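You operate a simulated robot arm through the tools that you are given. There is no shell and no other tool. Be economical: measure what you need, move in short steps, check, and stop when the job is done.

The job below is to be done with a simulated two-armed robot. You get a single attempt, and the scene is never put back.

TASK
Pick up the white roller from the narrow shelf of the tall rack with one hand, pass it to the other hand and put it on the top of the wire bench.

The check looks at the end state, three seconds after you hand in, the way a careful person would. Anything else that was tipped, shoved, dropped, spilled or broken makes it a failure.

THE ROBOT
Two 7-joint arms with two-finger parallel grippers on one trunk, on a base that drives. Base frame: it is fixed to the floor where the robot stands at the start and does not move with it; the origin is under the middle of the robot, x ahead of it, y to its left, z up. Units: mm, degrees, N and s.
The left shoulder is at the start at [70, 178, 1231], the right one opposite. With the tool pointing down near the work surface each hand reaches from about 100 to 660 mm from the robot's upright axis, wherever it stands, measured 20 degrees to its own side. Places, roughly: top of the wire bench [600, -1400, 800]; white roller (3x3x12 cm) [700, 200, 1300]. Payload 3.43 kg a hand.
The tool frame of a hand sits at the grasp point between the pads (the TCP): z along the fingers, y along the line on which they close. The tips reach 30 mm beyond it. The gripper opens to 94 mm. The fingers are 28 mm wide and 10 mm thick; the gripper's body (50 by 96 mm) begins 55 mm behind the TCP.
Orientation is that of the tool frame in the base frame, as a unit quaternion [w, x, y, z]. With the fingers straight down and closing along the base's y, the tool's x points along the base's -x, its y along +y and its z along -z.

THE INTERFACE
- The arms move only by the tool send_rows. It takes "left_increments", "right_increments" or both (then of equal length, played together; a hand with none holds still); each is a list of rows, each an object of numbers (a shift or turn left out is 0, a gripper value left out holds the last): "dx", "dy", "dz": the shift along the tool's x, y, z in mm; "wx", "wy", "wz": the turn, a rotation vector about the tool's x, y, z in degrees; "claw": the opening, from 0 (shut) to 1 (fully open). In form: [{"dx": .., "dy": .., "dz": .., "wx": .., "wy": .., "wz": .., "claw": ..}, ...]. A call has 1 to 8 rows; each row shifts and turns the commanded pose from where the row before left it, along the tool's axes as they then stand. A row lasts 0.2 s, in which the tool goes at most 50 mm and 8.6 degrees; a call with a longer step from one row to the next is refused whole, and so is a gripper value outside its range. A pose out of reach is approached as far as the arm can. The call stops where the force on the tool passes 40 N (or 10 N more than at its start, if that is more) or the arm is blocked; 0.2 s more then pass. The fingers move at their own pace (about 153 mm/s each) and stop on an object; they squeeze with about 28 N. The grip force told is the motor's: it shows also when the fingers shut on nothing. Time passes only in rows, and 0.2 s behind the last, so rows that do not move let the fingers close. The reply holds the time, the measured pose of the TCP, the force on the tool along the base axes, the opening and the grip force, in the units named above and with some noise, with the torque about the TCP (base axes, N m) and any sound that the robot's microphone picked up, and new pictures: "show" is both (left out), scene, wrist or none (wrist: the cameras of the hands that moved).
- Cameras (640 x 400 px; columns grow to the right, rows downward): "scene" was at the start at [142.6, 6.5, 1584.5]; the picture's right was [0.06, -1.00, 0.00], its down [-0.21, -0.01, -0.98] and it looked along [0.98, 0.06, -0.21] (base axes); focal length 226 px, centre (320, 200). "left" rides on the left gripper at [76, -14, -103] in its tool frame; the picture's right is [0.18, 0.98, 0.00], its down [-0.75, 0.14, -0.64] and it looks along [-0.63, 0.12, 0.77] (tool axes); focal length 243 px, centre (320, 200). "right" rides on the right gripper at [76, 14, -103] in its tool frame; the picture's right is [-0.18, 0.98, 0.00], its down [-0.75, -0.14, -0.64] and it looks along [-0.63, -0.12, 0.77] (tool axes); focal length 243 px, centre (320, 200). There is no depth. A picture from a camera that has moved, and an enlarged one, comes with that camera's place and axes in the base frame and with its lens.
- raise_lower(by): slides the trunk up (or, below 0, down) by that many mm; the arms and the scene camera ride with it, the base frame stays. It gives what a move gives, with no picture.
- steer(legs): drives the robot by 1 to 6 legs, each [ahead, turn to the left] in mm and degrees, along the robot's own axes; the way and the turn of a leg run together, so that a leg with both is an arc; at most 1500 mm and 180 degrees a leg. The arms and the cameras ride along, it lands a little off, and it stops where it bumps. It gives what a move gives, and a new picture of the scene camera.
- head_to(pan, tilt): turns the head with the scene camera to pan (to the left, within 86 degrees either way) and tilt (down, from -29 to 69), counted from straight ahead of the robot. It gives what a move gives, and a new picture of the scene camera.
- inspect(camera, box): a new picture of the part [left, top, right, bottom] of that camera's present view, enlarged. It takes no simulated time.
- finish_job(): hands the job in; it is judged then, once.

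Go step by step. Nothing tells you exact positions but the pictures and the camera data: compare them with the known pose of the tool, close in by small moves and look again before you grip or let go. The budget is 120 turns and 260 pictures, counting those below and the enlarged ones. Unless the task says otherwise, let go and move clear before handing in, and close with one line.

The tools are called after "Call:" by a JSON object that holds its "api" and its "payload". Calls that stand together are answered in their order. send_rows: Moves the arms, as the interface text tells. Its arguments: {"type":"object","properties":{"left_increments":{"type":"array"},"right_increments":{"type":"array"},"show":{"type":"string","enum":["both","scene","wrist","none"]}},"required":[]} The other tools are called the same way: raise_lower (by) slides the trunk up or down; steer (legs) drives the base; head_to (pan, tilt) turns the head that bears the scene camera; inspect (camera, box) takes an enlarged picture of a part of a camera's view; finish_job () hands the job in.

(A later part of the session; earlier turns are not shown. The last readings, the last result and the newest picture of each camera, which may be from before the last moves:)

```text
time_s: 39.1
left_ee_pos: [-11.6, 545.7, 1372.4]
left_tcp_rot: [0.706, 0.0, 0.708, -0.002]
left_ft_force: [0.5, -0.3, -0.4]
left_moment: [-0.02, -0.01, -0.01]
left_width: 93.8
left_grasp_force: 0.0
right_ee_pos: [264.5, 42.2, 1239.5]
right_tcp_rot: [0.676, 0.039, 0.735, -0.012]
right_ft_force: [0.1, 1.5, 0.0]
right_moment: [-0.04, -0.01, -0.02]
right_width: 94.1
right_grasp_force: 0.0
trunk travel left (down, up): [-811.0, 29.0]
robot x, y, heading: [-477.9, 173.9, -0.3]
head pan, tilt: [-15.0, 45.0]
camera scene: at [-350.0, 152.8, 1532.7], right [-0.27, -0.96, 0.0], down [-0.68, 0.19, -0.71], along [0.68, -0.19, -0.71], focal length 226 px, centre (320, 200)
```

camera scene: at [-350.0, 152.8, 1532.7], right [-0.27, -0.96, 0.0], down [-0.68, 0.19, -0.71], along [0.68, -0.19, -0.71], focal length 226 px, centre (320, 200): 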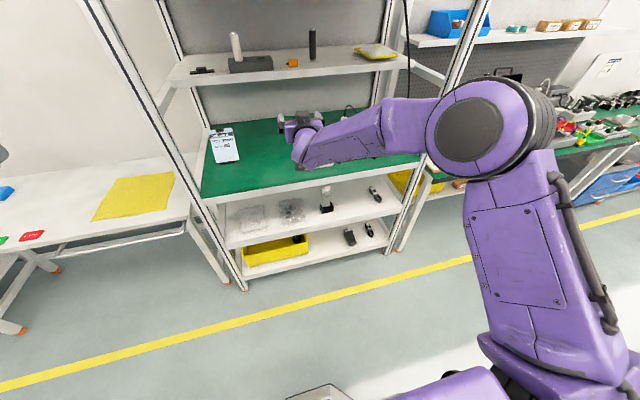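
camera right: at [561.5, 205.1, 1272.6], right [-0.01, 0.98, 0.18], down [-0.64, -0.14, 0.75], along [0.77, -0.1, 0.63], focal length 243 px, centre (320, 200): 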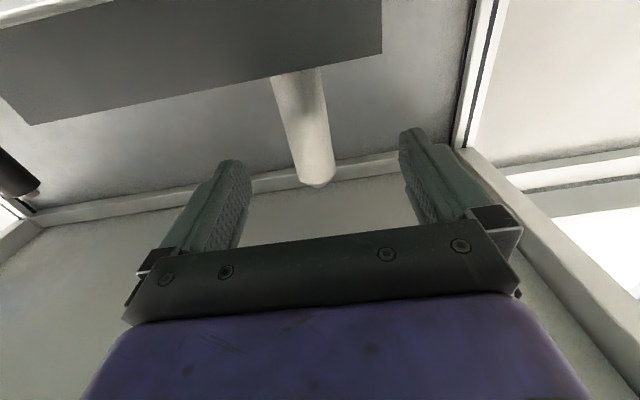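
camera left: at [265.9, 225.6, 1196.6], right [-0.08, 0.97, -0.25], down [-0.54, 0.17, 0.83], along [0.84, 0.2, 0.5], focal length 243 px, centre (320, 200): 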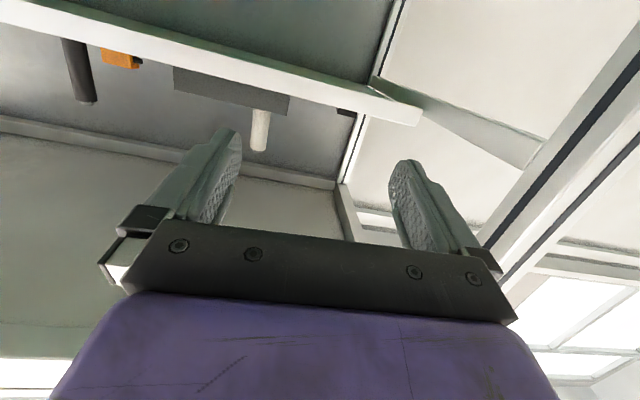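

The right arm responds properly again. I level it and bring it to z≈1350, y≈185 at a shorter, safer extension.

Call:
{"api": "send_rows", "payload": {"right_increments": [{"wx": -2.5, "wy": -2.4, "wz": -2.5, "dz": -20}, {"wx": -2.6, "wy": -2.4, "wz": -2.5, "dz": -20}, {"dx": -37, "dz": -20}, {"dx": -37, "dz": -20}, {"dx": -36, "dz": -20}, {}], "show": "none"}}

Call:
{"api": "send_rows", "payload": {"right_increments": [{"dy": 35}, {"dy": 36}, {"dy": 36}, {"dy": 36}, {}], "show": "scene"}}

```text
time_s: 40.5
left_ee_pos: [-11.6, 543.5, 1373.6]
left_tcp_rot: [0.706, 0.0, 0.708, -0.002]
left_ft_force: [0.1, 0.2, -0.5]
left_moment: [0.01, 0.0, 0.02]
left_width: 93.9
left_grasp_force: 0.0
right_ee_pos: [163.7, 48.2, 1350.7]
right_tcp_rot: [0.706, -0.024, 0.708, -0.01]
right_ft_force: [0.3, 0.0, -0.1]
right_moment: [-0.03, -0.02, 0.01]
right_width: 93.9
right_grasp_force: 0.0
trunk travel left (down, up): [-811.0, 29.0]
robot x, y, heading: [-478.8, 174.6, -0.7]
head pan, tilt: [-15.0, 45.0]
```

```text
time_s: 41.7
left_ee_pos: [-12.2, 543.2, 1372.9]
left_tcp_rot: [0.706, 0.001, 0.708, -0.002]
left_ft_force: [-0.2, -0.1, 1.1]
left_moment: [0.01, 0.03, -0.01]
left_width: 94.0
left_grasp_force: 0.0
right_ee_pos: [161.7, 190.6, 1342.5]
right_tcp_rot: [0.706, -0.023, 0.708, -0.01]
right_ft_force: [-0.1, -0.1, 0.1]
right_moment: [0.0, 0.01, 0.0]
right_width: 94.2
right_grasp_force: 0.1
trunk travel left (down, up): [-811.0, 29.0]
robot x, y, heading: [-477.0, 175.8, -0.4]
head pan, tilt: [-15.0, 45.0]
camera scene: at [-349.9, 151.0, 1532.7], right [-0.27, -0.96, 0.0], down [-0.68, 0.19, -0.71], along [0.68, -0.19, -0.71], focal length 226 px, centre (320, 200)
```

scene: 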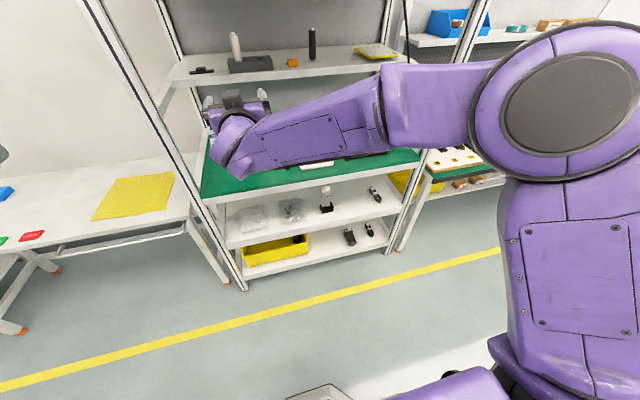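

The elbow sticks out to about y -330 here, near the hanging cable. I'll sidestep the robot further left to y≈320 so the right arm works straight ahead of its shoulder.

Call:
{"api": "steer", "payload": {"legs": [[-60, 0], [0, 45], [205, 0], [0, -45]]}}

Call:
{"api": "head_to", "payload": {"pan": 0, "tilt": 20}}

```text
time_s: 48.0
left_ee_pos: [69.2, 697.7, 1373.3]
left_tcp_rot: [0.706, -0.004, 0.708, 0.003]
left_ft_force: [0.5, -0.4, -0.8]
left_moment: [0.0, 0.0, 0.01]
left_width: 93.8
left_grasp_force: 0.1
right_ee_pos: [247.3, 344.7, 1342.7]
right_tcp_rot: [0.706, -0.029, 0.707, -0.006]
right_ft_force: [-0.2, 0.2, -0.2]
right_moment: [-0.01, -0.01, 0.0]
right_width: 94.0
right_grasp_force: 0.1
trunk travel left (down, up): [-811.0, 29.0]
robot x, y, heading: [-386.6, 318.2, 0.1]
head pan, tilt: [-15.0, 45.0]
camera scene: at [-263.6, 300.5, 1532.7], right [-0.26, -0.97, 0.0], down [-0.68, 0.18, -0.71], along [0.68, -0.18, -0.71], focal length 226 px, centre (320, 200)
```

scene: 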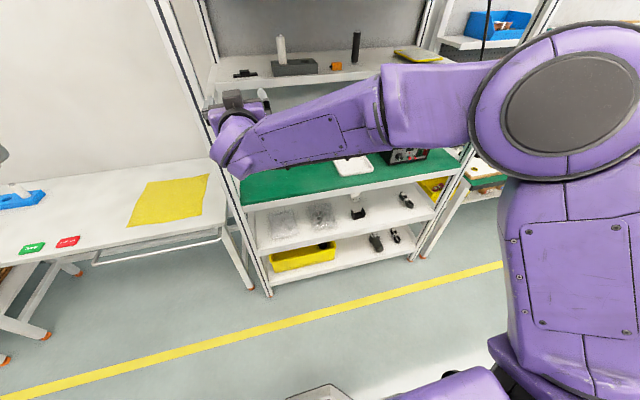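

```text
time_s: 48.9
left_ee_pos: [69.5, 697.3, 1373.4]
left_tcp_rot: [0.706, -0.004, 0.708, 0.003]
left_ft_force: [0.1, -0.2, -0.7]
left_moment: [0.01, 0.01, 0.02]
left_width: 94.1
left_grasp_force: 0.0
right_ee_pos: [247.4, 345.4, 1343.6]
right_tcp_rot: [0.706, -0.029, 0.707, -0.005]
right_ft_force: [-0.2, 1.6, -0.4]
right_moment: [-0.01, 0.01, 0.0]
right_width: 94.3
right_grasp_force: 0.0
trunk travel left (down, up): [-811.0, 29.0]
robot x, y, heading: [-392.8, 320.4, 0.3]
head pan, tilt: [0.0, 20.0]
camera scene: at [-249.1, 320.8, 1571.3], right [0.0, -1.0, 0.0], down [-0.34, 0.0, -0.94], along [0.94, 0.0, -0.34], focal length 226 px, centre (320, 200)
```

scene: 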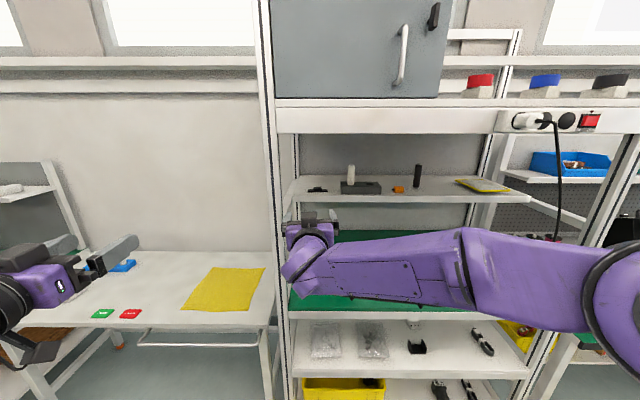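

Now I shift the right hand to y≈186, level it and extend it to the known-good reach.

Call:
{"api": "send_rows", "payload": {"right_increments": [{"dy": -35, "wx": 1.9, "wz": 2.8}, {"dy": -40}, {"dy": -42}, {"dy": -42}, {"dx": -7, "dz": 30}, {"dz": 35}, {"dz": 35}, {}], "show": "scene"}}

```text
time_s: 50.7
left_ee_pos: [68.0, 696.6, 1372.4]
left_tcp_rot: [0.706, -0.004, 0.708, 0.003]
left_ft_force: [0.6, 0.2, -0.7]
left_moment: [0.0, 0.02, 0.0]
left_width: 94.1
left_grasp_force: 0.1
right_ee_pos: [348.3, 186.5, 1352.7]
right_tcp_rot: [0.707, 0.0, 0.707, 0.0]
right_ft_force: [0.2, 1.2, 0.1]
right_moment: [0.0, 0.01, -0.01]
right_width: 93.9
right_grasp_force: 0.1
trunk travel left (down, up): [-811.0, 29.0]
robot x, y, heading: [-395.0, 320.6, 0.1]
head pan, tilt: [0.0, 20.0]
camera scene: at [-250.0, 321.3, 1571.5], right [0.0, -1.0, 0.0], down [-0.34, 0.0, -0.94], along [0.94, 0.0, -0.34], focal length 226 px, centre (320, 200)
```

scene: 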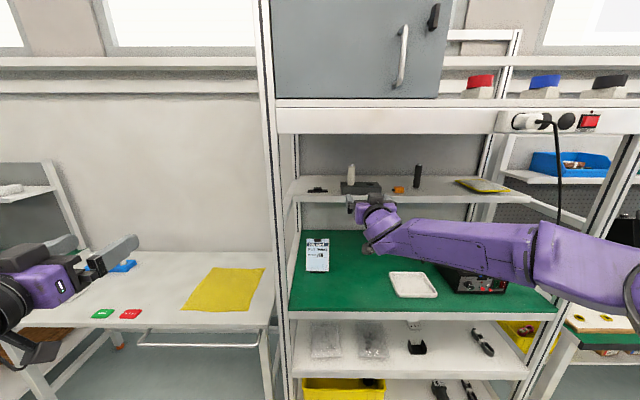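

Good pose. I drive ahead in two stages, checking clearances.

Call:
{"api": "steer", "payload": {"legs": [[200, 0]]}}

Call:
{"api": "inspect", "payload": {"camera": "right", "box": [0, 0, 640, 400]}}

```text
time_s: 52.3
left_ee_pos: [266.9, 696.7, 1373.7]
left_tcp_rot: [0.706, -0.004, 0.708, 0.002]
left_ft_force: [-0.2, -0.1, -0.8]
left_moment: [0.01, -0.02, -0.01]
left_width: 93.9
left_grasp_force: 0.1
right_ee_pos: [544.0, 186.0, 1353.3]
right_tcp_rot: [0.707, 0.001, 0.707, 0.0]
right_ft_force: [-0.8, 0.9, 1.2]
right_moment: [0.02, -0.02, 0.0]
right_width: 93.8
right_grasp_force: 0.2
trunk travel left (down, up): [-811.0, 29.0]
robot x, y, heading: [-195.4, 318.7, 0.0]
head pan, tilt: [0.0, 20.0]
camera scene: at [-53.2, 321.1, 1571.7], right [0.0, -1.0, 0.0], down [-0.34, 0.0, -0.94], along [0.94, 0.0, -0.34], focal length 226 px, centre (320, 200)
```

scene: 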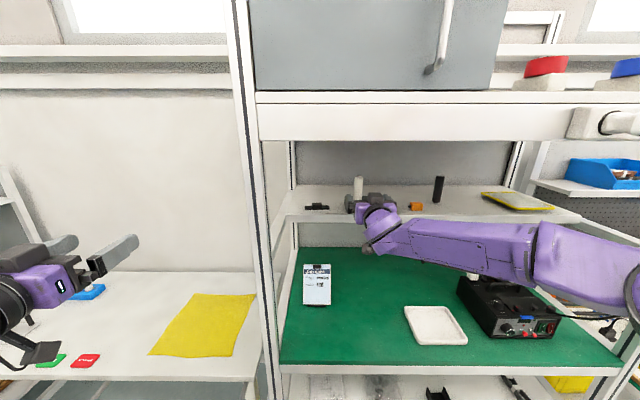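

```text
1.00 times, centred on (320, 200) of right
camera zoom: at [441.7, 201.5, 1278.0], right [0.0, 0.98, 0.19], down [-0.64, -0.14, 0.75], along [0.77, -0.12, 0.63], focal length 243 px, centre (320, 200)
```

zoom: 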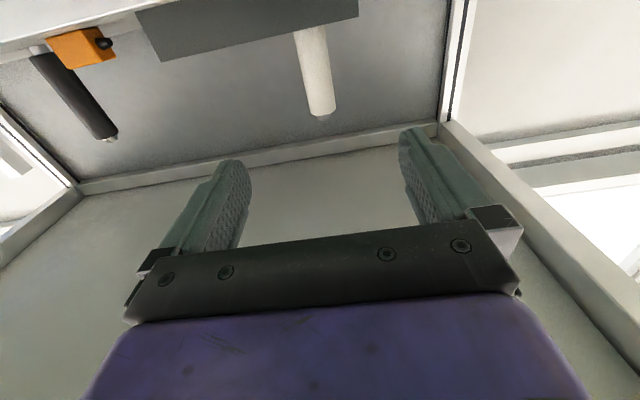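

Aligned. I check the elbow and cable side before the last drive.

Call:
{"api": "head_to", "payload": {"pan": -50, "tilt": 20}}

```text
time_s: 53.5
left_ee_pos: [268.0, 696.5, 1372.6]
left_tcp_rot: [0.706, -0.005, 0.708, 0.003]
left_ft_force: [0.0, -0.6, 0.2]
left_moment: [-0.05, 0.0, 0.01]
left_width: 94.3
left_grasp_force: 0.0
right_ee_pos: [546.5, 186.8, 1353.1]
right_tcp_rot: [0.707, 0.001, 0.707, 0.0]
right_ft_force: [0.1, 0.1, -0.6]
right_moment: [0.03, 0.02, 0.02]
right_width: 93.8
right_grasp_force: 0.1
trunk travel left (down, up): [-811.0, 29.0]
robot x, y, heading: [-190.4, 321.9, 0.1]
head pan, tilt: [-50.0, 20.0]
camera scene: at [-83.9, 249.8, 1571.4], right [-0.76, -0.64, 0.0], down [-0.22, 0.26, -0.94], along [0.61, -0.72, -0.34], focal length 226 px, centre (320, 200)
```

scene: 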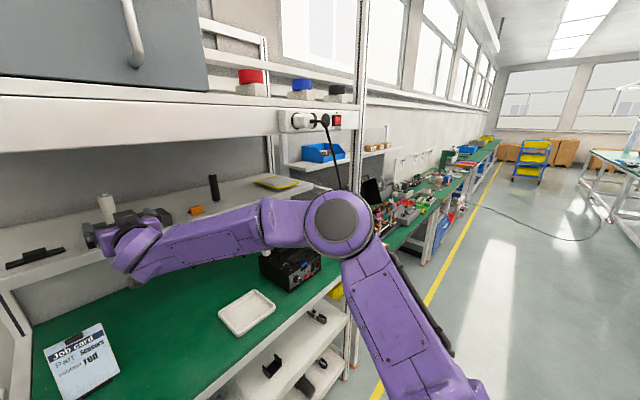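

The elbow stays well left of the cable. I drive the last 108 mm.

Call:
{"api": "steer", "payload": {"legs": [[108, 0]]}}

Call:
{"api": "inspect", "payload": {"camera": "right", "box": [0, 0, 640, 400]}}

```text
time_s: 54.7
left_ee_pos: [372.9, 697.6, 1374.0]
left_tcp_rot: [0.706, -0.005, 0.708, 0.003]
left_ft_force: [-0.4, 0.0, 0.5]
left_moment: [0.01, 0.01, -0.03]
left_width: 94.3
left_grasp_force: 0.0
right_ee_pos: [653.6, 187.6, 1353.6]
right_tcp_rot: [0.707, 0.001, 0.707, 0.0]
right_ft_force: [0.4, 0.9, -0.4]
right_moment: [0.02, 0.02, -0.01]
right_width: 94.1
right_grasp_force: 0.0
trunk travel left (down, up): [-811.0, 29.0]
robot x, y, heading: [-83.3, 322.9, 0.0]
head pan, tilt: [-50.0, 20.0]
camera scene: at [22.6, 250.1, 1571.6], right [-0.76, -0.64, 0.0], down [-0.22, 0.26, -0.94], along [0.61, -0.72, -0.34], focal length 226 px, centre (320, 200)
```

scene: 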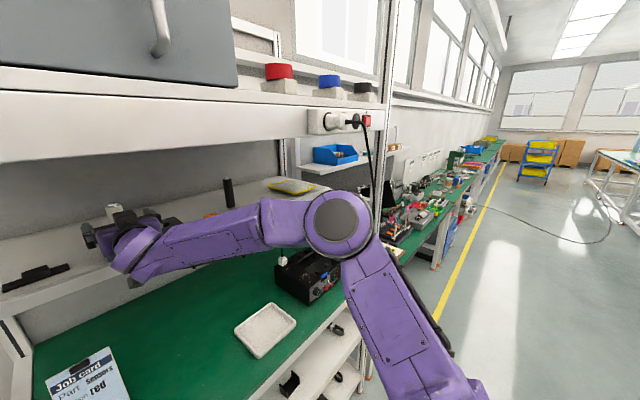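

```text
1.00 times, centred on (320, 200) of right
camera zoom: at [550.6, 202.9, 1277.9], right [0.0, 0.98, 0.19], down [-0.64, -0.14, 0.75], along [0.77, -0.12, 0.63], focal length 243 px, centre (320, 200)
```

zoom: 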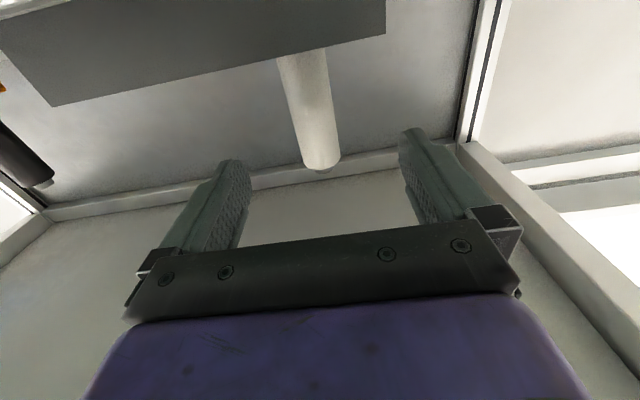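

The roller is centred between the fingers. I extend the last 42 mm.

Call:
{"api": "send_rows", "payload": {"right_increments": [{"dz": 14}, {"dz": 14}, {"dz": 14}, {}], "show": "both"}}

Call:
{"api": "inspect", "payload": {"camera": "scene", "box": [0, 150, 240, 300]}}

```text
time_s: 55.7
left_ee_pos: [374.1, 697.6, 1373.8]
left_tcp_rot: [0.706, -0.005, 0.708, 0.003]
left_ft_force: [0.5, 0.2, 0.3]
left_moment: [0.02, 0.03, 0.02]
left_width: 94.0
left_grasp_force: 0.1
right_ee_pos: [697.2, 189.6, 1352.7]
right_tcp_rot: [0.707, -0.001, 0.707, 0.001]
right_ft_force: [-0.4, 0.2, 1.2]
right_moment: [0.05, 0.0, 0.02]
right_width: 93.7
right_grasp_force: 0.0
trunk travel left (down, up): [-811.0, 29.0]
robot x, y, heading: [-88.8, 320.6, 0.3]
head pan, tilt: [-50.0, 20.0]
camera scene: at [23.4, 250.1, 1571.5], right [-0.76, -0.65, 0.0], down [-0.22, 0.26, -0.94], along [0.61, -0.72, -0.34], focal length 226 px, centre (320, 200)
camera right: at [594.4, 203.4, 1277.0], right [0.0, 0.98, 0.19], down [-0.64, -0.14, 0.75], along [0.77, -0.12, 0.63], focal length 243 px, centre (320, 200)
```

scene: 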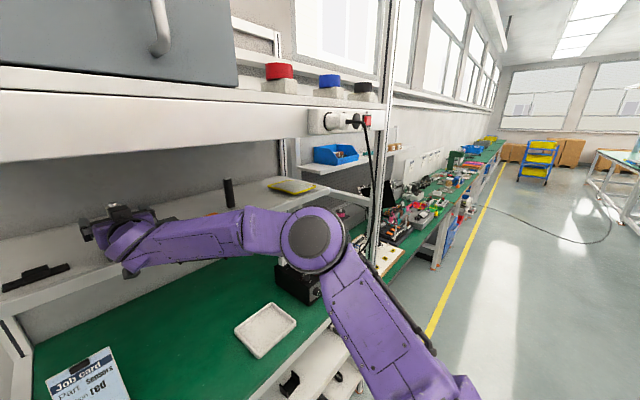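
right: 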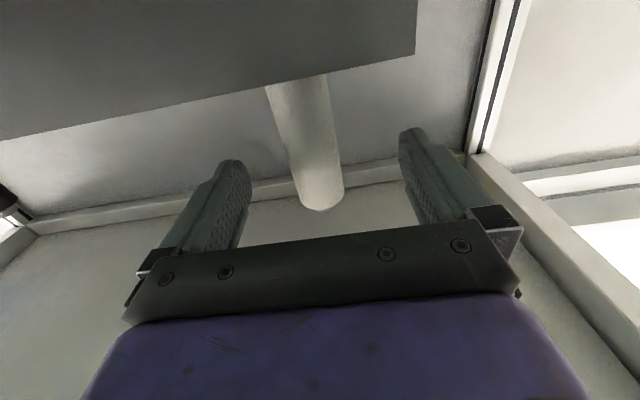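

```text
2.67 times, centred on (120, 225) of scene
camera zoom: at [23.4, 250.1, 1571.5], right [-0.76, -0.65, 0.0], down [-0.22, 0.26, -0.94], along [0.61, -0.72, -0.34], focal length 602 px, centre (853, 133)
```

zoom: 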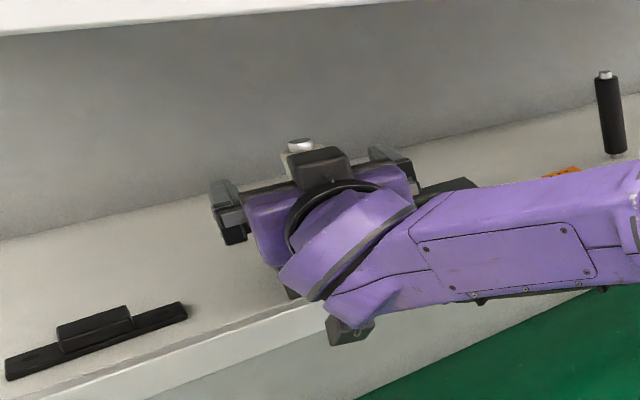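

Triangulating several wrist views puts the roller nearer x≈710, y≈185. I go 12 mm further and shift 4 mm right, then look.

Call:
{"api": "send_rows", "payload": {"right_increments": [{"dz": 6, "dy": -2}, {"dz": 6, "dy": -2}, {}], "show": "wrist"}}

```text
time_s: 56.5
left_ee_pos: [375.2, 698.2, 1372.9]
left_tcp_rot: [0.706, -0.004, 0.708, 0.003]
left_ft_force: [0.2, -0.5, -0.5]
left_moment: [0.02, -0.01, -0.01]
left_width: 94.1
left_grasp_force: 0.2
right_ee_pos: [708.7, 184.8, 1351.5]
right_tcp_rot: [0.707, 0.0, 0.707, 0.0]
right_ft_force: [-0.6, -0.2, 0.7]
right_moment: [-0.02, 0.04, 0.02]
right_width: 93.9
right_grasp_force: 0.0
trunk travel left (down, up): [-811.0, 29.0]
robot x, y, heading: [-84.5, 321.9, 0.3]
head pan, tilt: [-50.0, 20.0]
camera right: at [606.0, 199.8, 1276.6], right [0.0, 0.98, 0.19], down [-0.64, -0.14, 0.75], along [0.77, -0.12, 0.63], focal length 243 px, centre (320, 200)
```

right: 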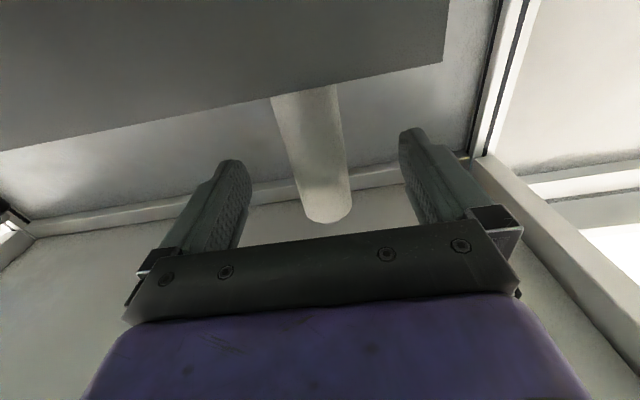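

The roller's axis passes through the grasp point. I close the right gripper gently.

Call:
{"api": "send_rows", "payload": {"right_increments": [{"claw": 0.5}, {"claw": 0.3}, {"claw": 0.1}, {"claw": 0}, {}, {}], "show": "wrist"}}

```text
time_s: 57.9
left_ee_pos: [375.6, 697.0, 1374.2]
left_tcp_rot: [0.706, -0.004, 0.708, 0.003]
left_ft_force: [0.9, -0.1, 0.1]
left_moment: [-0.03, -0.04, 0.03]
left_width: 94.0
left_grasp_force: 0.1
right_ee_pos: [709.4, 185.3, 1352.8]
right_tcp_rot: [0.707, 0.0, 0.707, 0.001]
right_ft_force: [-0.2, 0.1, 0.8]
right_moment: [0.01, 0.02, 0.03]
right_width: 28.6
right_grasp_force: 27.6
trunk travel left (down, up): [-811.0, 29.0]
robot x, y, heading: [-87.7, 319.7, 0.1]
head pan, tilt: [-50.0, 20.0]
camera right: at [606.2, 199.8, 1276.4], right [0.0, 0.98, 0.19], down [-0.64, -0.14, 0.75], along [0.77, -0.12, 0.63], focal length 243 px, centre (320, 200)
```

right: 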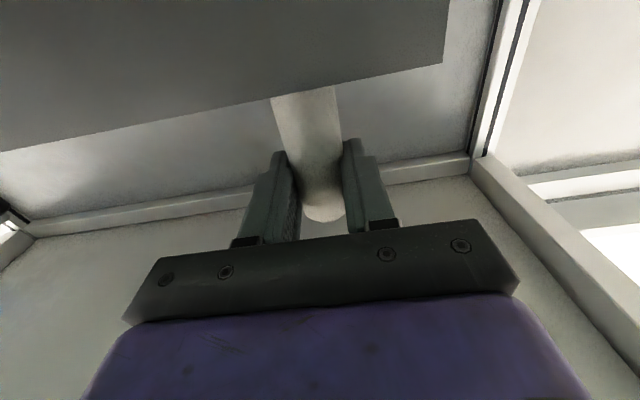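

Gripped at 28.6 mm. I lift it: first with the trunk (pure vertical), then with the arm.

Call:
{"api": "raise_lower", "payload": {"by": 27}}

Call:
{"api": "send_rows", "payload": {"right_increments": [{"dx": -10}, {"dx": -12}, {"dx": -12}, {}], "show": "both"}}

```text
time_s: 58.6
left_ee_pos: [375.5, 698.0, 1401.4]
left_tcp_rot: [0.706, -0.006, 0.708, 0.004]
left_ft_force: [0.3, -0.6, 0.9]
left_moment: [0.02, 0.0, -0.01]
left_width: 94.1
left_grasp_force: 0.0
right_ee_pos: [710.0, 185.4, 1379.2]
right_tcp_rot: [0.707, 0.001, 0.708, 0.0]
right_ft_force: [-0.3, 0.5, -0.9]
right_moment: [0.01, 0.02, 0.03]
right_width: 28.9
right_grasp_force: 27.7
trunk travel left (down, up): [-838.0, 2.0]
robot x, y, heading: [-89.2, 323.3, 0.3]
head pan, tilt: [-50.0, 20.0]
```

```text
time_s: 59.6
left_ee_pos: [374.6, 697.3, 1399.6]
left_tcp_rot: [0.706, -0.005, 0.708, 0.004]
left_ft_force: [0.5, -0.3, 0.5]
left_moment: [0.01, 0.05, -0.01]
left_width: 94.1
left_grasp_force: 0.1
right_ee_pos: [708.4, 185.2, 1412.9]
right_tcp_rot: [0.707, 0.0, 0.707, 0.001]
right_ft_force: [-0.3, 0.7, -1.1]
right_moment: [0.02, 0.02, -0.03]
right_width: 28.5
right_grasp_force: 27.4
trunk travel left (down, up): [-838.0, 2.0]
robot x, y, heading: [-87.3, 316.5, 0.4]
head pan, tilt: [-50.0, 20.0]
camera scene: at [24.6, 250.0, 1598.4], right [-0.76, -0.65, 0.0], down [-0.22, 0.26, -0.94], along [0.61, -0.72, -0.34], focal length 226 px, centre (320, 200)
camera right: at [606.3, 199.5, 1337.9], right [0.0, 0.98, 0.19], down [-0.64, -0.14, 0.75], along [0.77, -0.12, 0.63], focal length 243 px, centre (320, 200)
```

scene: 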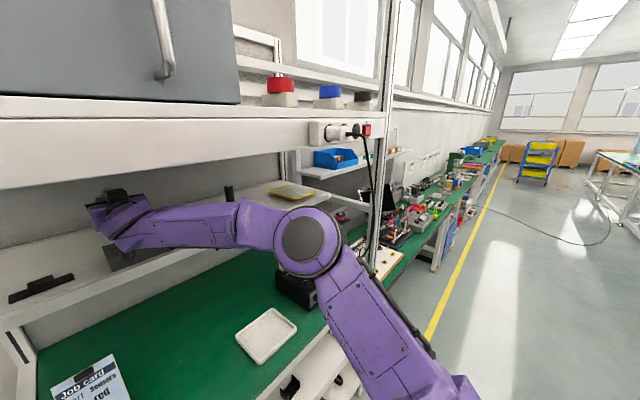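
right: 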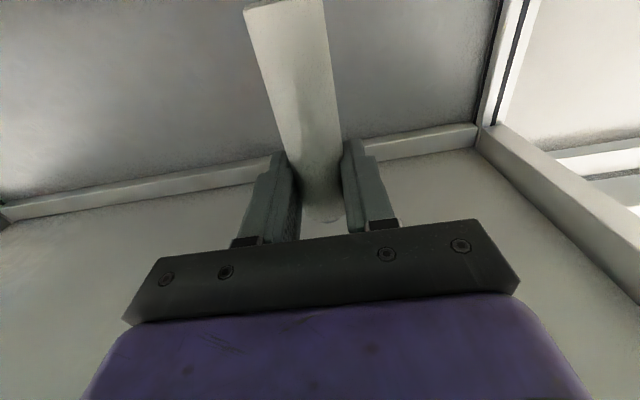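

The roller is clear of its hole. I drive straight back out of the rack.

Call:
{"api": "steer", "payload": {"legs": [[-650, 0]]}}

Call:
{"api": "head_to", "payload": {"pan": 0, "tilt": 25}}

```text
time_s: 63.2
left_ee_pos: [-267.8, 694.5, 1399.6]
left_tcp_rot: [0.706, -0.002, 0.708, 0.001]
left_ft_force: [0.3, 0.3, 0.2]
left_moment: [-0.03, -0.07, -0.01]
left_width: 94.2
left_grasp_force: 0.1
right_ee_pos: [62.2, 180.6, 1411.2]
right_tcp_rot: [0.706, 0.002, 0.708, -0.001]
right_ft_force: [0.0, -0.1, -1.1]
right_moment: [0.0, 0.0, 0.03]
right_width: 29.0
right_grasp_force: 27.9
trunk travel left (down, up): [-838.0, 2.0]
robot x, y, heading: [-730.3, 320.2, 0.3]
head pan, tilt: [-50.0, 20.0]
camera scene: at [-621.6, 249.3, 1598.3], right [-0.77, -0.64, 0.0], down [-0.22, 0.26, -0.94], along [0.6, -0.72, -0.34], focal length 226 px, centre (320, 200)
```

scene: 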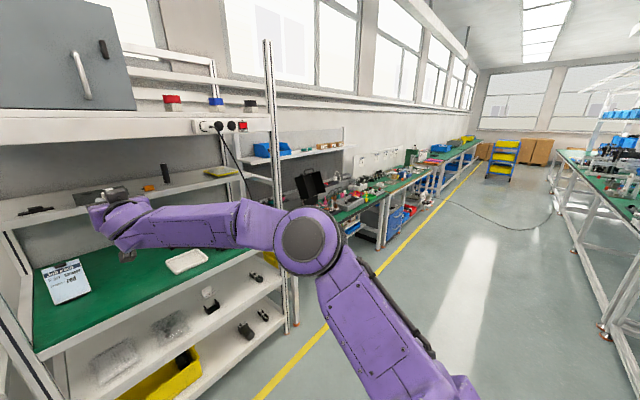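

```text
time_s: 64.4
left_ee_pos: [-270.2, 695.4, 1399.3]
left_tcp_rot: [0.706, -0.003, 0.708, 0.001]
left_ft_force: [0.1, -0.8, 0.6]
left_moment: [-0.02, 0.0, 0.01]
left_width: 93.7
left_grasp_force: 0.0
right_ee_pos: [62.7, 180.5, 1412.5]
right_tcp_rot: [0.707, 0.002, 0.707, -0.001]
right_ft_force: [-0.2, 0.4, -1.4]
right_moment: [0.0, 0.03, -0.01]
right_width: 29.1
right_grasp_force: 27.4
trunk travel left (down, up): [-838.0, 2.0]
robot x, y, heading: [-734.6, 320.6, 0.0]
head pan, tilt: [0.0, 25.0]
camera scene: at [-590.2, 320.4, 1590.3], right [0.0, -1.0, 0.0], down [-0.42, 0.0, -0.91], along [0.91, 0.0, -0.42], focal length 226 px, centre (320, 200)
```

scene: 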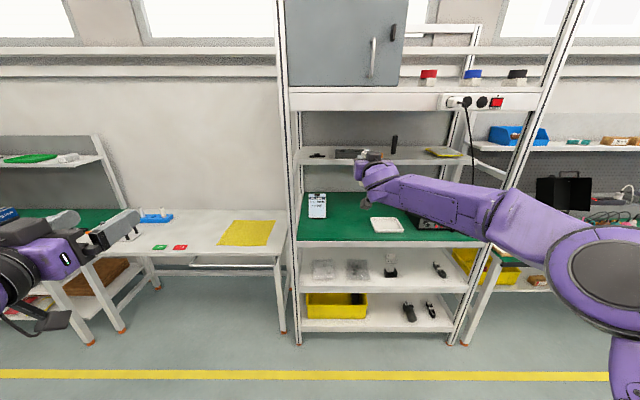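

The roller is out. For the hand-over I bring the right hand in to the middle and turn the left hand to point to the right.

Call:
{"api": "send_rows", "payload": {"right_increments": [{"dz": -30, "dy": 10}, {"dz": -40, "dy": 14}, {"dz": -40, "dy": 14}, {"dz": -40, "dy": 14}, {"dz": -40, "dy": 14}, {"dz": -40, "dy": 14}, {"dz": -40, "dy": 14}, {"dz": -25, "dy": 14}], "left_increments": [{"wx": 8.3}, {"wx": 8.3}, {"wx": 8.3}, {"wx": 8.3}, {"wx": 8.3}, {"wx": 8.3}, {"wx": 8.3}, {"wx": 8.3}], "show": "scene"}}

```text
time_s: 66.2
left_ee_pos: [-253.7, 615.6, 1408.7]
left_tcp_rot: [0.684, 0.174, 0.688, -0.17]
left_ft_force: [-0.5, 0.2, 0.2]
left_moment: [0.03, -0.01, 0.04]
left_width: 94.0
left_grasp_force: 0.0
left hand out of reach, approached as far as the arm can: row 2, 3, 4, 5, 6, 7, 8
right_ee_pos: [-233.2, 288.1, 1412.8]
right_tcp_rot: [0.706, 0.003, 0.708, -0.001]
right_ft_force: [-0.1, -1.0, -0.1]
right_moment: [0.03, 0.02, 0.02]
right_width: 28.7
right_grasp_force: 28.0
trunk travel left (down, up): [-838.0, 2.0]
robot x, y, heading: [-730.2, 322.5, -0.0]
head pan, tilt: [0.0, 25.0]
camera scene: at [-588.9, 318.9, 1590.1], right [0.0, -1.0, 0.0], down [-0.42, 0.0, -0.91], along [0.91, 0.0, -0.42], focal length 226 px, centre (320, 200)
```

scene: 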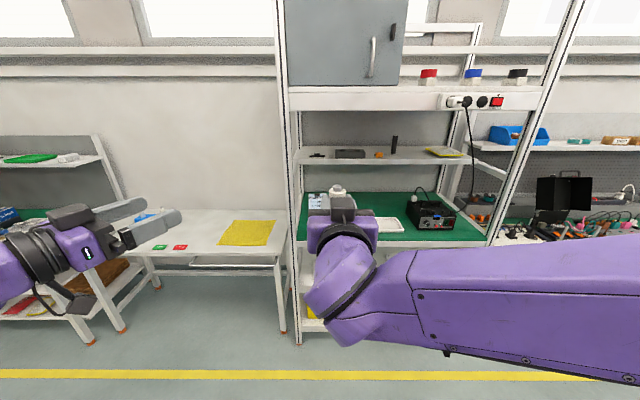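

The left hand hit a wrist limit this far out. I move it inward and see whether the turn completes.

Call:
{"api": "send_rows", "payload": {"left_increments": [{"dz": 40}, {"dz": 40}, {"dz": 40}, {}, {}], "show": "scene"}}

```text
time_s: 67.4
left_ee_pos: [-151.0, 557.7, 1406.4]
left_tcp_rot: [0.679, 0.19, 0.684, -0.187]
left_ft_force: [0.3, -0.1, 0.0]
left_moment: [0.01, -0.02, 0.0]
left_width: 94.1
left_grasp_force: 0.1
right_ee_pos: [-233.5, 290.6, 1413.1]
right_tcp_rot: [0.706, 0.002, 0.708, -0.001]
right_ft_force: [0.3, 0.5, -1.0]
right_moment: [-0.01, 0.0, -0.04]
right_width: 28.8
right_grasp_force: 28.2
trunk travel left (down, up): [-838.0, 2.0]
robot x, y, heading: [-733.3, 319.6, 0.1]
head pan, tilt: [0.0, 25.0]
camera scene: at [-589.2, 321.4, 1590.1], right [0.0, -1.0, 0.0], down [-0.42, 0.0, -0.91], along [0.91, 0.0, -0.42], focal length 226 px, centre (320, 200)
```

scene: 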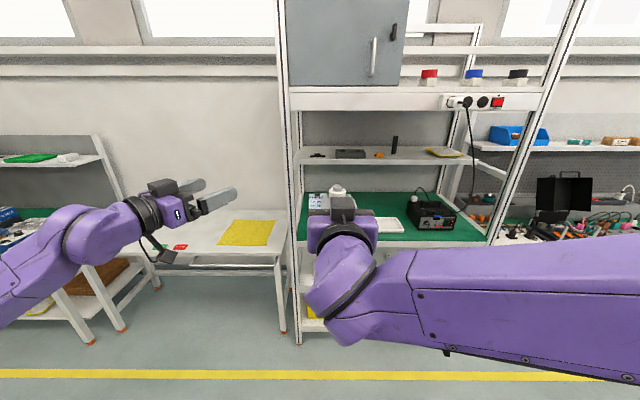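

The left wrist stops at about 31° yaw. I'll meet diagonally instead: left at -30°, right at +30°, hands at different heights on the roller.

Call:
{"api": "send_rows", "payload": {"right_increments": [{"dz": 35, "dy": 18}, {"dz": 35, "dy": 18}, {"dz": 33, "dy": 18}, {"wx": -7.5}, {"wx": -7.5}, {"wx": -7.5}, {"wx": -7.5}, {}], "left_increments": [{"wx": -8.5}, {"wx": -8.5}, {"wx": -8.5}, {"wx": -8.5}, {}, {}, {}, {}], "show": "scene"}}

```text
time_s: 69.2
left_ee_pos: [-153.6, 556.8, 1407.1]
left_tcp_rot: [0.706, -0.016, 0.708, 0.019]
left_ft_force: [-0.1, 0.8, 0.9]
left_moment: [0.02, 0.01, -0.08]
left_width: 94.1
left_grasp_force: 0.0
right_ee_pos: [-131.2, 344.4, 1414.6]
right_tcp_rot: [0.684, -0.182, 0.683, 0.181]
right_ft_force: [-0.5, 0.6, -1.6]
right_moment: [0.0, -0.01, -0.03]
right_width: 28.7
right_grasp_force: 28.1
trunk travel left (down, up): [-838.0, 2.0]
robot x, y, heading: [-732.8, 321.5, -0.1]
head pan, tilt: [0.0, 25.0]
camera scene: at [-591.2, 321.1, 1590.4], right [0.0, -1.0, 0.0], down [-0.42, 0.0, -0.91], along [0.91, 0.0, -0.42], focal length 226 px, centre (320, 200)
```

scene: 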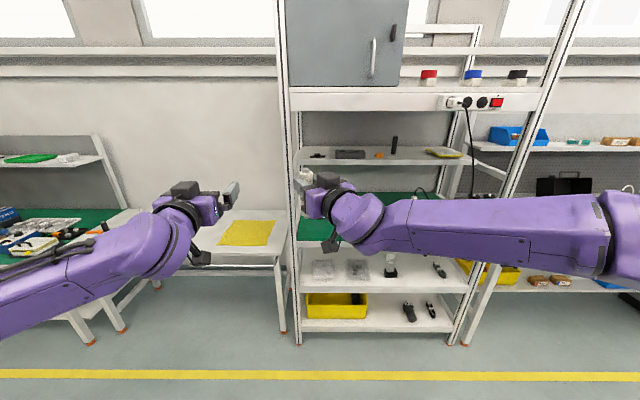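

The right hand is at +30°. I move it 100 mm further forward for elbow room and turn the left hand to -28° while lowering it to the roller's lower part.

Call:
{"api": "send_rows", "payload": {"right_increments": [{"dz": 29, "dy": -16.5}, {"dz": 29, "dy": -16.5}, {"dz": 29, "dy": -16.5}, {}, {}, {}], "left_increments": [{"wx": 7.7, "dx": 11}, {"wx": 7.7, "dx": 11}, {"wx": 7.7, "dx": 11}, {"wx": 7.7, "dx": 11}, {}, {}], "show": "scene"}}

```text
time_s: 70.6
left_ee_pos: [-151.6, 556.6, 1362.3]
left_tcp_rot: [0.685, 0.17, 0.688, -0.168]
left_ft_force: [0.3, -0.3, 0.3]
left_moment: [-0.02, -0.02, 0.01]
left_width: 93.7
left_grasp_force: 0.0
right_ee_pos: [-28.7, 345.2, 1413.6]
right_tcp_rot: [0.683, -0.181, 0.684, 0.182]
right_ft_force: [0.2, 0.2, -1.5]
right_moment: [-0.01, -0.03, 0.02]
right_width: 28.7
right_grasp_force: 28.3
trunk travel left (down, up): [-838.0, 2.0]
robot x, y, heading: [-731.1, 320.6, 0.0]
head pan, tilt: [0.0, 25.0]
camera scene: at [-589.9, 320.8, 1590.2], right [0.0, -1.0, 0.0], down [-0.42, 0.0, -0.91], along [0.91, 0.0, -0.42], focal length 226 px, centre (320, 200)
```

scene: 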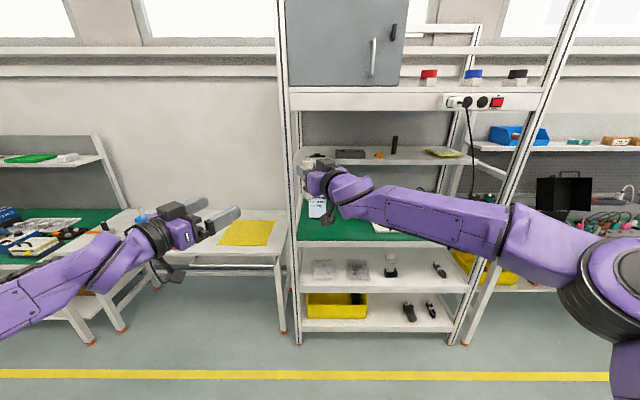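

The left hand is at z 1362, -28°. I line it up with the roller and close to about 120 mm.

Call:
{"api": "send_rows", "payload": {"left_increments": [{"dy": -33}, {"dy": -33}, {"dy": -33}, {"dy": -31}, {"dz": 40}, {"dz": 40}, {}], "show": "both"}}

```text
time_s: 72.2
left_ee_pos: [-144.1, 403.9, 1362.5]
left_tcp_rot: [0.685, 0.171, 0.688, -0.168]
left_ft_force: [-0.4, 0.1, 1.1]
left_moment: [0.0, 0.03, 0.0]
left_width: 93.9
left_grasp_force: 0.0
right_ee_pos: [-30.9, 346.5, 1414.8]
right_tcp_rot: [0.683, -0.181, 0.684, 0.182]
right_ft_force: [-0.5, -0.1, -0.4]
right_moment: [-0.01, 0.0, 0.01]
right_width: 28.8
right_grasp_force: 27.9
trunk travel left (down, up): [-838.0, 2.0]
robot x, y, heading: [-731.1, 316.4, -0.1]
head pan, tilt: [0.0, 25.0]
camera scene: at [-592.2, 321.3, 1590.5], right [0.0, -1.0, 0.0], down [-0.42, 0.0, -0.91], along [0.91, 0.0, -0.42], focal length 226 px, centre (320, 200)
camera left: at [-241.5, 438.6, 1288.1], right [0.46, 0.87, -0.18], down [-0.5, 0.42, 0.76], along [0.74, -0.25, 0.63], focal length 243 px, centre (320, 200)
```

scene: 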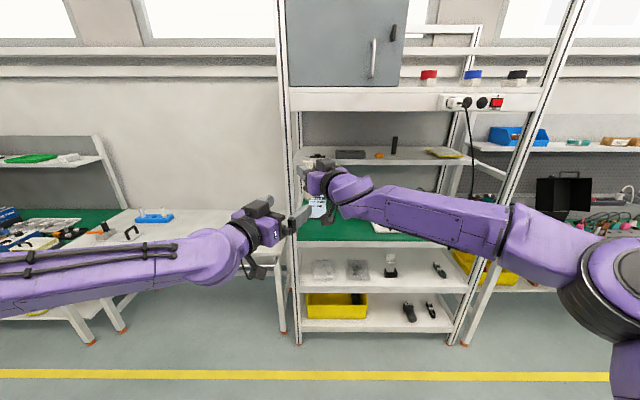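
left: 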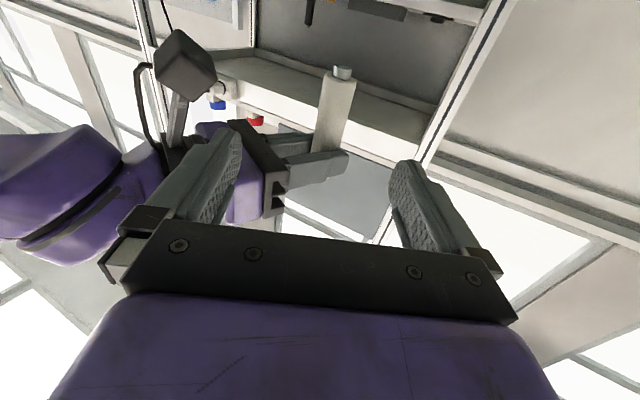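

The right hand's hanging camera cube would come close to the left hand. I turn the right hand 12° more to open up the angle.

Call:
{"api": "send_rows", "payload": {"right_increments": [{"wx": -6}, {"wx": -6}, {}], "show": "none"}}

Call:
{"api": "inspect", "payload": {"camera": "left", "box": [0, 0, 640, 400]}}

```text
time_s: 73.0
left_ee_pos: [-142.7, 403.0, 1361.0]
left_tcp_rot: [0.685, 0.171, 0.688, -0.168]
left_ft_force: [0.3, 0.4, -0.3]
left_moment: [-0.01, 0.0, -0.03]
left_width: 94.2
left_grasp_force: 0.0
right_ee_pos: [-30.4, 345.6, 1413.1]
right_tcp_rot: [0.66, -0.252, 0.661, 0.253]
right_ft_force: [-0.8, -0.3, -0.4]
right_moment: [0.02, -0.01, -0.01]
right_width: 28.8
right_grasp_force: 27.9
trunk travel left (down, up): [-838.0, 2.0]
robot x, y, heading: [-735.6, 319.2, -0.2]
head pan, tilt: [0.0, 25.0]
```

```text
1.00 times, centred on (320, 200) of left
camera zoom: at [-240.7, 439.1, 1287.7], right [0.46, 0.87, -0.18], down [-0.5, 0.42, 0.76], along [0.74, -0.25, 0.63], focal length 243 px, centre (320, 200)
```

zoom: 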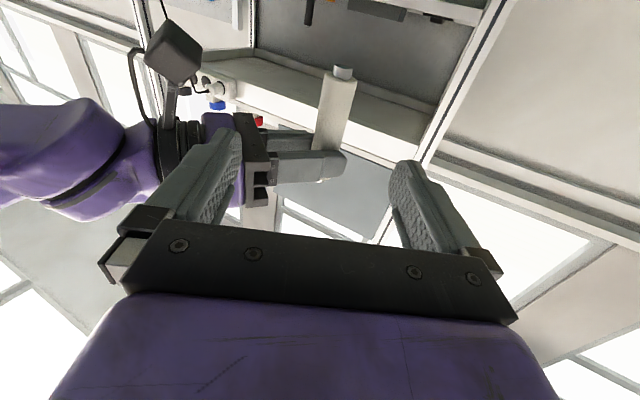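

It turns fine, so I give the right hand 10° more, narrow the left opening to ~65 mm and advance half-way.

Call:
{"api": "send_rows", "payload": {"right_increments": [{"wx": -5}, {"wx": -5}, {}, {}, {}], "left_increments": [{"claw": 0.7}, {}, {"dz": 30}, {"dz": 35}, {}], "show": "both"}}

```text
time_s: 74.2
left_ee_pos: [-85.0, 374.9, 1362.8]
left_tcp_rot: [0.685, 0.171, 0.688, -0.168]
left_ft_force: [0.1, -0.2, 0.5]
left_moment: [0.01, -0.01, -0.03]
left_width: 65.9
left_grasp_force: 0.1
right_ee_pos: [-31.4, 345.5, 1414.8]
right_tcp_rot: [0.636, -0.309, 0.636, 0.308]
right_ft_force: [0.3, 0.7, -0.5]
right_moment: [-0.01, 0.03, -0.03]
right_width: 28.8
right_grasp_force: 28.2
trunk travel left (down, up): [-838.0, 2.0]
robot x, y, heading: [-732.4, 324.7, -0.0]
head pan, tilt: [0.0, 25.0]
camera scene: at [-591.7, 322.2, 1590.4], right [0.0, -1.0, 0.0], down [-0.42, 0.0, -0.91], along [0.91, 0.0, -0.42], focal length 226 px, centre (320, 200)
camera right: at [-106.2, 274.1, 1338.7], right [-0.77, 0.61, 0.18], down [-0.29, -0.59, 0.75], along [0.57, 0.53, 0.63], focal length 243 px, centre (320, 200)
camera left: at [-181.8, 410.6, 1289.2], right [0.46, 0.87, -0.18], down [-0.5, 0.42, 0.76], along [0.74, -0.25, 0.63], focal length 243 px, centre (320, 200)
```

scene: 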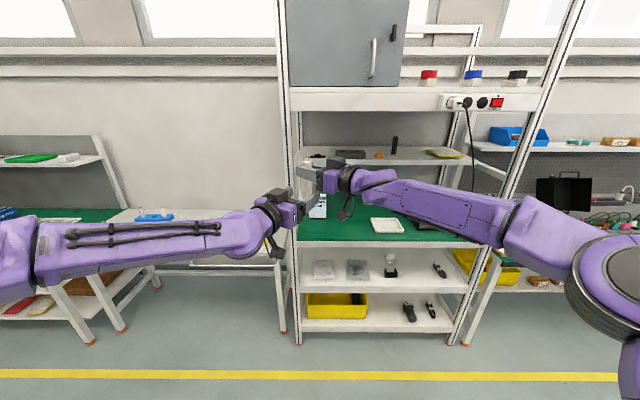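
right: 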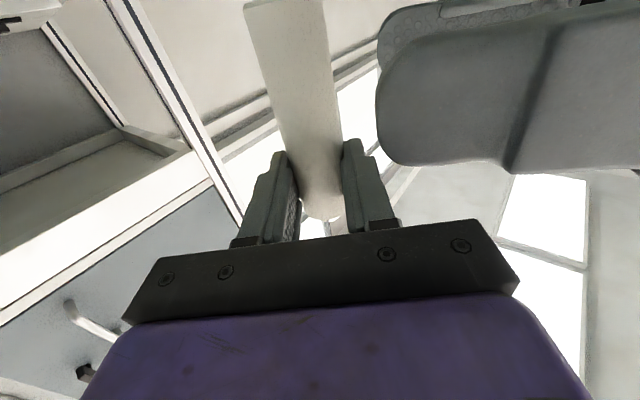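
left: 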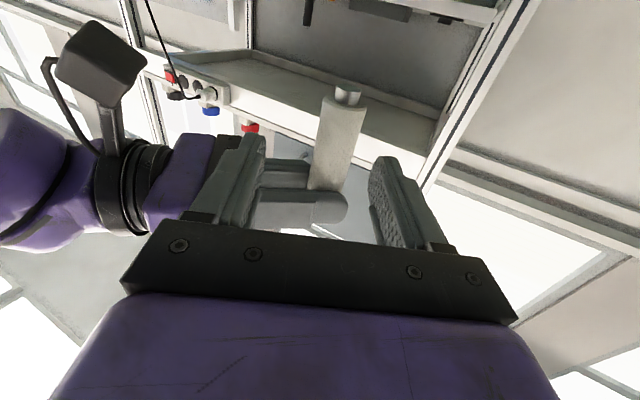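

The clearance is good. I advance the remaining 60 mm and look.

Call:
{"api": "send_rows", "payload": {"left_increments": [{"dz": 20, "dy": -1}, {"dz": 20}, {"dz": 20}, {}], "show": "wrist"}}

```text
time_s: 75.2
left_ee_pos: [-33.1, 344.1, 1359.4]
left_tcp_rot: [0.685, 0.172, 0.688, -0.169]
left_ft_force: [0.5, 0.2, -0.9]
left_moment: [0.02, 0.01, 0.0]
left_width: 65.6
left_grasp_force: 0.3
right_ee_pos: [-29.9, 343.1, 1414.7]
right_tcp_rot: [0.637, -0.307, 0.637, 0.308]
right_ft_force: [0.0, -0.6, -0.8]
right_moment: [-0.01, 0.03, -0.01]
right_width: 28.8
right_grasp_force: 28.2
trunk travel left (down, up): [-838.0, 2.0]
robot x, y, heading: [-734.0, 322.0, -0.3]
head pan, tilt: [0.0, 25.0]
camera left: at [-128.9, 379.6, 1287.5], right [0.46, 0.87, -0.18], down [-0.5, 0.42, 0.76], along [0.74, -0.26, 0.63], focal length 243 px, centre (320, 200)
```

left: 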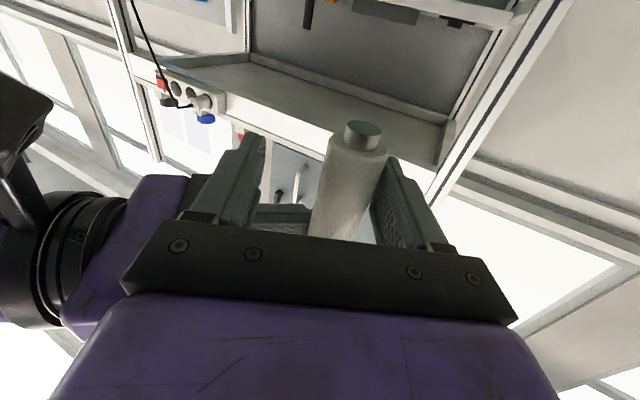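

The roller actually sits about 13 mm off towards the left hand's +y finger. I shift the left hand by that and check.

Call:
{"api": "send_rows", "payload": {"left_increments": [{"dy": 6}, {"dy": 6}, {}], "show": "wrist"}}

```text
time_s: 76.0
left_ee_pos: [-27.1, 353.8, 1361.7]
left_tcp_rot: [0.685, 0.171, 0.689, -0.167]
left_ft_force: [0.2, 0.4, -0.1]
left_moment: [-0.01, -0.01, -0.01]
left_width: 65.7
left_grasp_force: 0.1
right_ee_pos: [-29.3, 343.6, 1413.6]
right_tcp_rot: [0.636, -0.308, 0.636, 0.309]
right_ft_force: [0.0, -0.3, -0.8]
right_moment: [0.0, 0.01, -0.02]
right_width: 28.7
right_grasp_force: 28.0
trunk travel left (down, up): [-838.0, 2.0]
robot x, y, heading: [-730.5, 318.5, -0.2]
head pan, tilt: [0.0, 25.0]
camera left: at [-123.9, 390.8, 1287.5], right [0.46, 0.87, -0.18], down [-0.5, 0.42, 0.76], along [0.74, -0.26, 0.63], focal length 243 px, centre (320, 200)
```

left: 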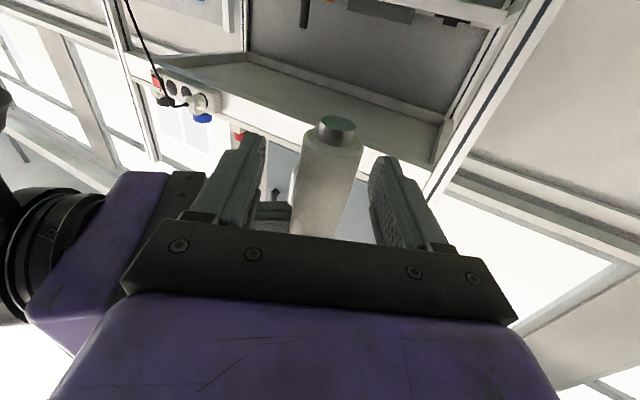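

Now the roller is centred. I close the left gripper on it while the right still holds.

Call:
{"api": "send_rows", "payload": {"left_increments": [{"claw": 0.45}, {"claw": 0.35}, {"claw": 0.2}, {"claw": 0}, {}, {}], "show": "wrist"}}

```text
time_s: 77.4
left_ee_pos: [-27.2, 357.1, 1361.1]
left_tcp_rot: [0.686, 0.169, 0.688, -0.167]
left_ft_force: [11.1, 14.2, -0.3]
left_moment: [-0.35, 0.34, 0.0]
left_width: 32.3
left_grasp_force: 28.1
right_ee_pos: [-30.7, 343.4, 1413.5]
right_tcp_rot: [0.637, -0.307, 0.637, 0.308]
right_ft_force: [-10.8, -13.5, -0.7]
right_moment: [-0.42, 0.24, 0.06]
right_width: 28.8
right_grasp_force: 27.7
trunk travel left (down, up): [-838.0, 2.0]
robot x, y, heading: [-731.4, 317.2, -0.0]
head pan, tilt: [0.0, 25.0]
camera left: at [-123.5, 391.4, 1287.5], right [0.45, 0.87, -0.18], down [-0.5, 0.42, 0.76], along [0.74, -0.25, 0.63], focal length 243 px, centre (320, 200)
```

left: 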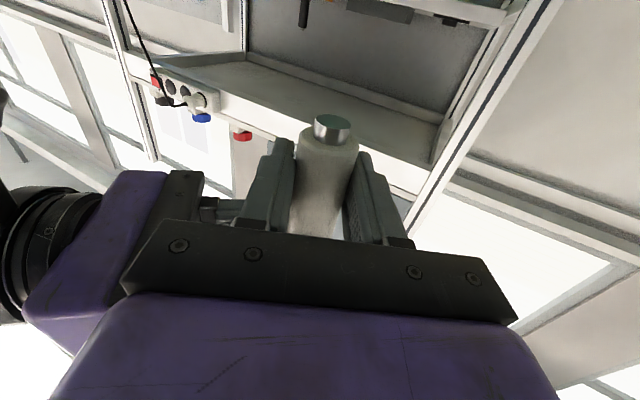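

Both hold it with a small side load. I relieve it by shifting the left hand 3 mm along its +y.

Call:
{"api": "send_rows", "payload": {"left_increments": [{"dy": 2}, {"dy": 1}, {}, {}], "show": "none"}}

```text
time_s: 78.4
left_ee_pos: [-27.2, 357.3, 1360.7]
left_tcp_rot: [0.685, 0.172, 0.688, -0.169]
left_ft_force: [-10.5, 4.8, -2.3]
left_moment: [-0.43, -0.2, 0.0]
left_width: 32.5
left_grasp_force: 28.2
right_ee_pos: [-28.9, 343.9, 1413.3]
right_tcp_rot: [0.637, -0.307, 0.637, 0.308]
right_ft_force: [9.8, -3.0, 2.4]
right_moment: [0.28, -0.29, -0.13]
right_width: 28.5
right_grasp_force: 28.2
trunk travel left (down, up): [-838.0, 2.0]
robot x, y, heading: [-730.1, 320.4, -0.3]
head pan, tilt: [0.0, 25.0]
```

The left grip is firm at 28 N. I open the right hand and watch.

Call:
{"api": "send_rows", "payload": {"right_increments": [{"claw": 0.4}, {"claw": 0.55}, {"claw": 0.6}, {}], "show": "wrist"}}

```text
time_s: 79.4
left_ee_pos: [-25.7, 357.2, 1362.4]
left_tcp_rot: [0.685, 0.171, 0.688, -0.168]
left_ft_force: [0.3, -0.2, -0.3]
left_moment: [-0.01, -0.01, 0.01]
left_width: 32.5
left_grasp_force: 28.5
right_ee_pos: [-29.8, 343.7, 1412.8]
right_tcp_rot: [0.636, -0.307, 0.637, 0.309]
right_ft_force: [-0.6, -0.1, 0.0]
right_moment: [-0.01, 0.05, -0.01]
right_width: 56.4
right_grasp_force: 0.2
trunk travel left (down, up): [-838.0, 2.0]
robot x, y, heading: [-734.6, 322.0, -0.4]
head pan, tilt: [0.0, 25.0]
camera right: at [-105.0, 272.6, 1338.0], right [-0.77, 0.61, 0.19], down [-0.29, -0.59, 0.75], along [0.57, 0.53, 0.63], focal length 243 px, centre (320, 200)
```

right: 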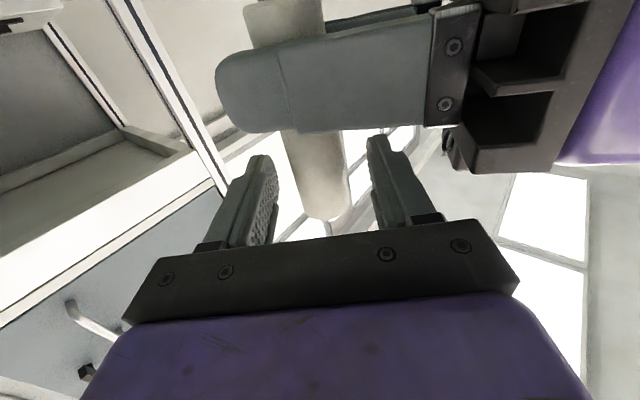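

The left holds the roller alone. I withdraw the right hand backwards.

Call:
{"api": "send_rows", "payload": {"right_increments": [{"dz": -20}, {"dz": -35}, {"dz": -40}, {"dz": -40}, {"dz": -30}, {}], "show": "scene"}}

```text
time_s: 80.8
left_ee_pos: [-24.7, 357.8, 1361.4]
left_tcp_rot: [0.685, 0.171, 0.688, -0.168]
left_ft_force: [0.2, -0.4, -0.2]
left_moment: [0.03, 0.0, 0.0]
left_width: 32.4
left_grasp_force: 27.7
right_ee_pos: [-132.6, 214.0, 1412.8]
right_tcp_rot: [0.636, -0.307, 0.637, 0.309]
right_ft_force: [0.1, -0.1, 0.7]
right_moment: [0.01, 0.03, 0.01]
right_width: 56.3
right_grasp_force: 0.0
trunk travel left (down, up): [-838.0, 2.0]
robot x, y, heading: [-733.9, 320.4, -0.3]
head pan, tilt: [0.0, 25.0]
camera scene: at [-589.6, 320.7, 1590.2], right [0.0, -1.0, 0.0], down [-0.42, 0.0, -0.91], along [0.91, 0.0, -0.42], focal length 226 px, centre (320, 200)
```

scene: 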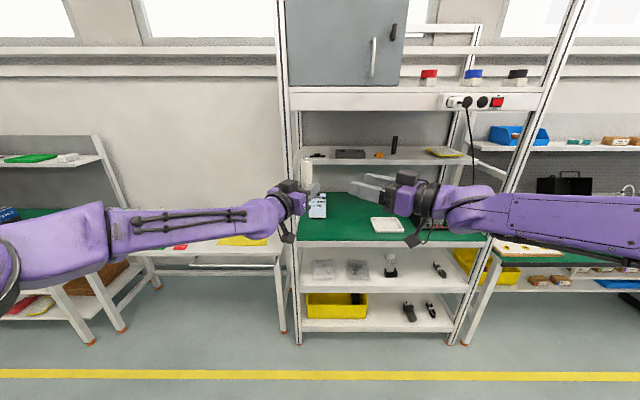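

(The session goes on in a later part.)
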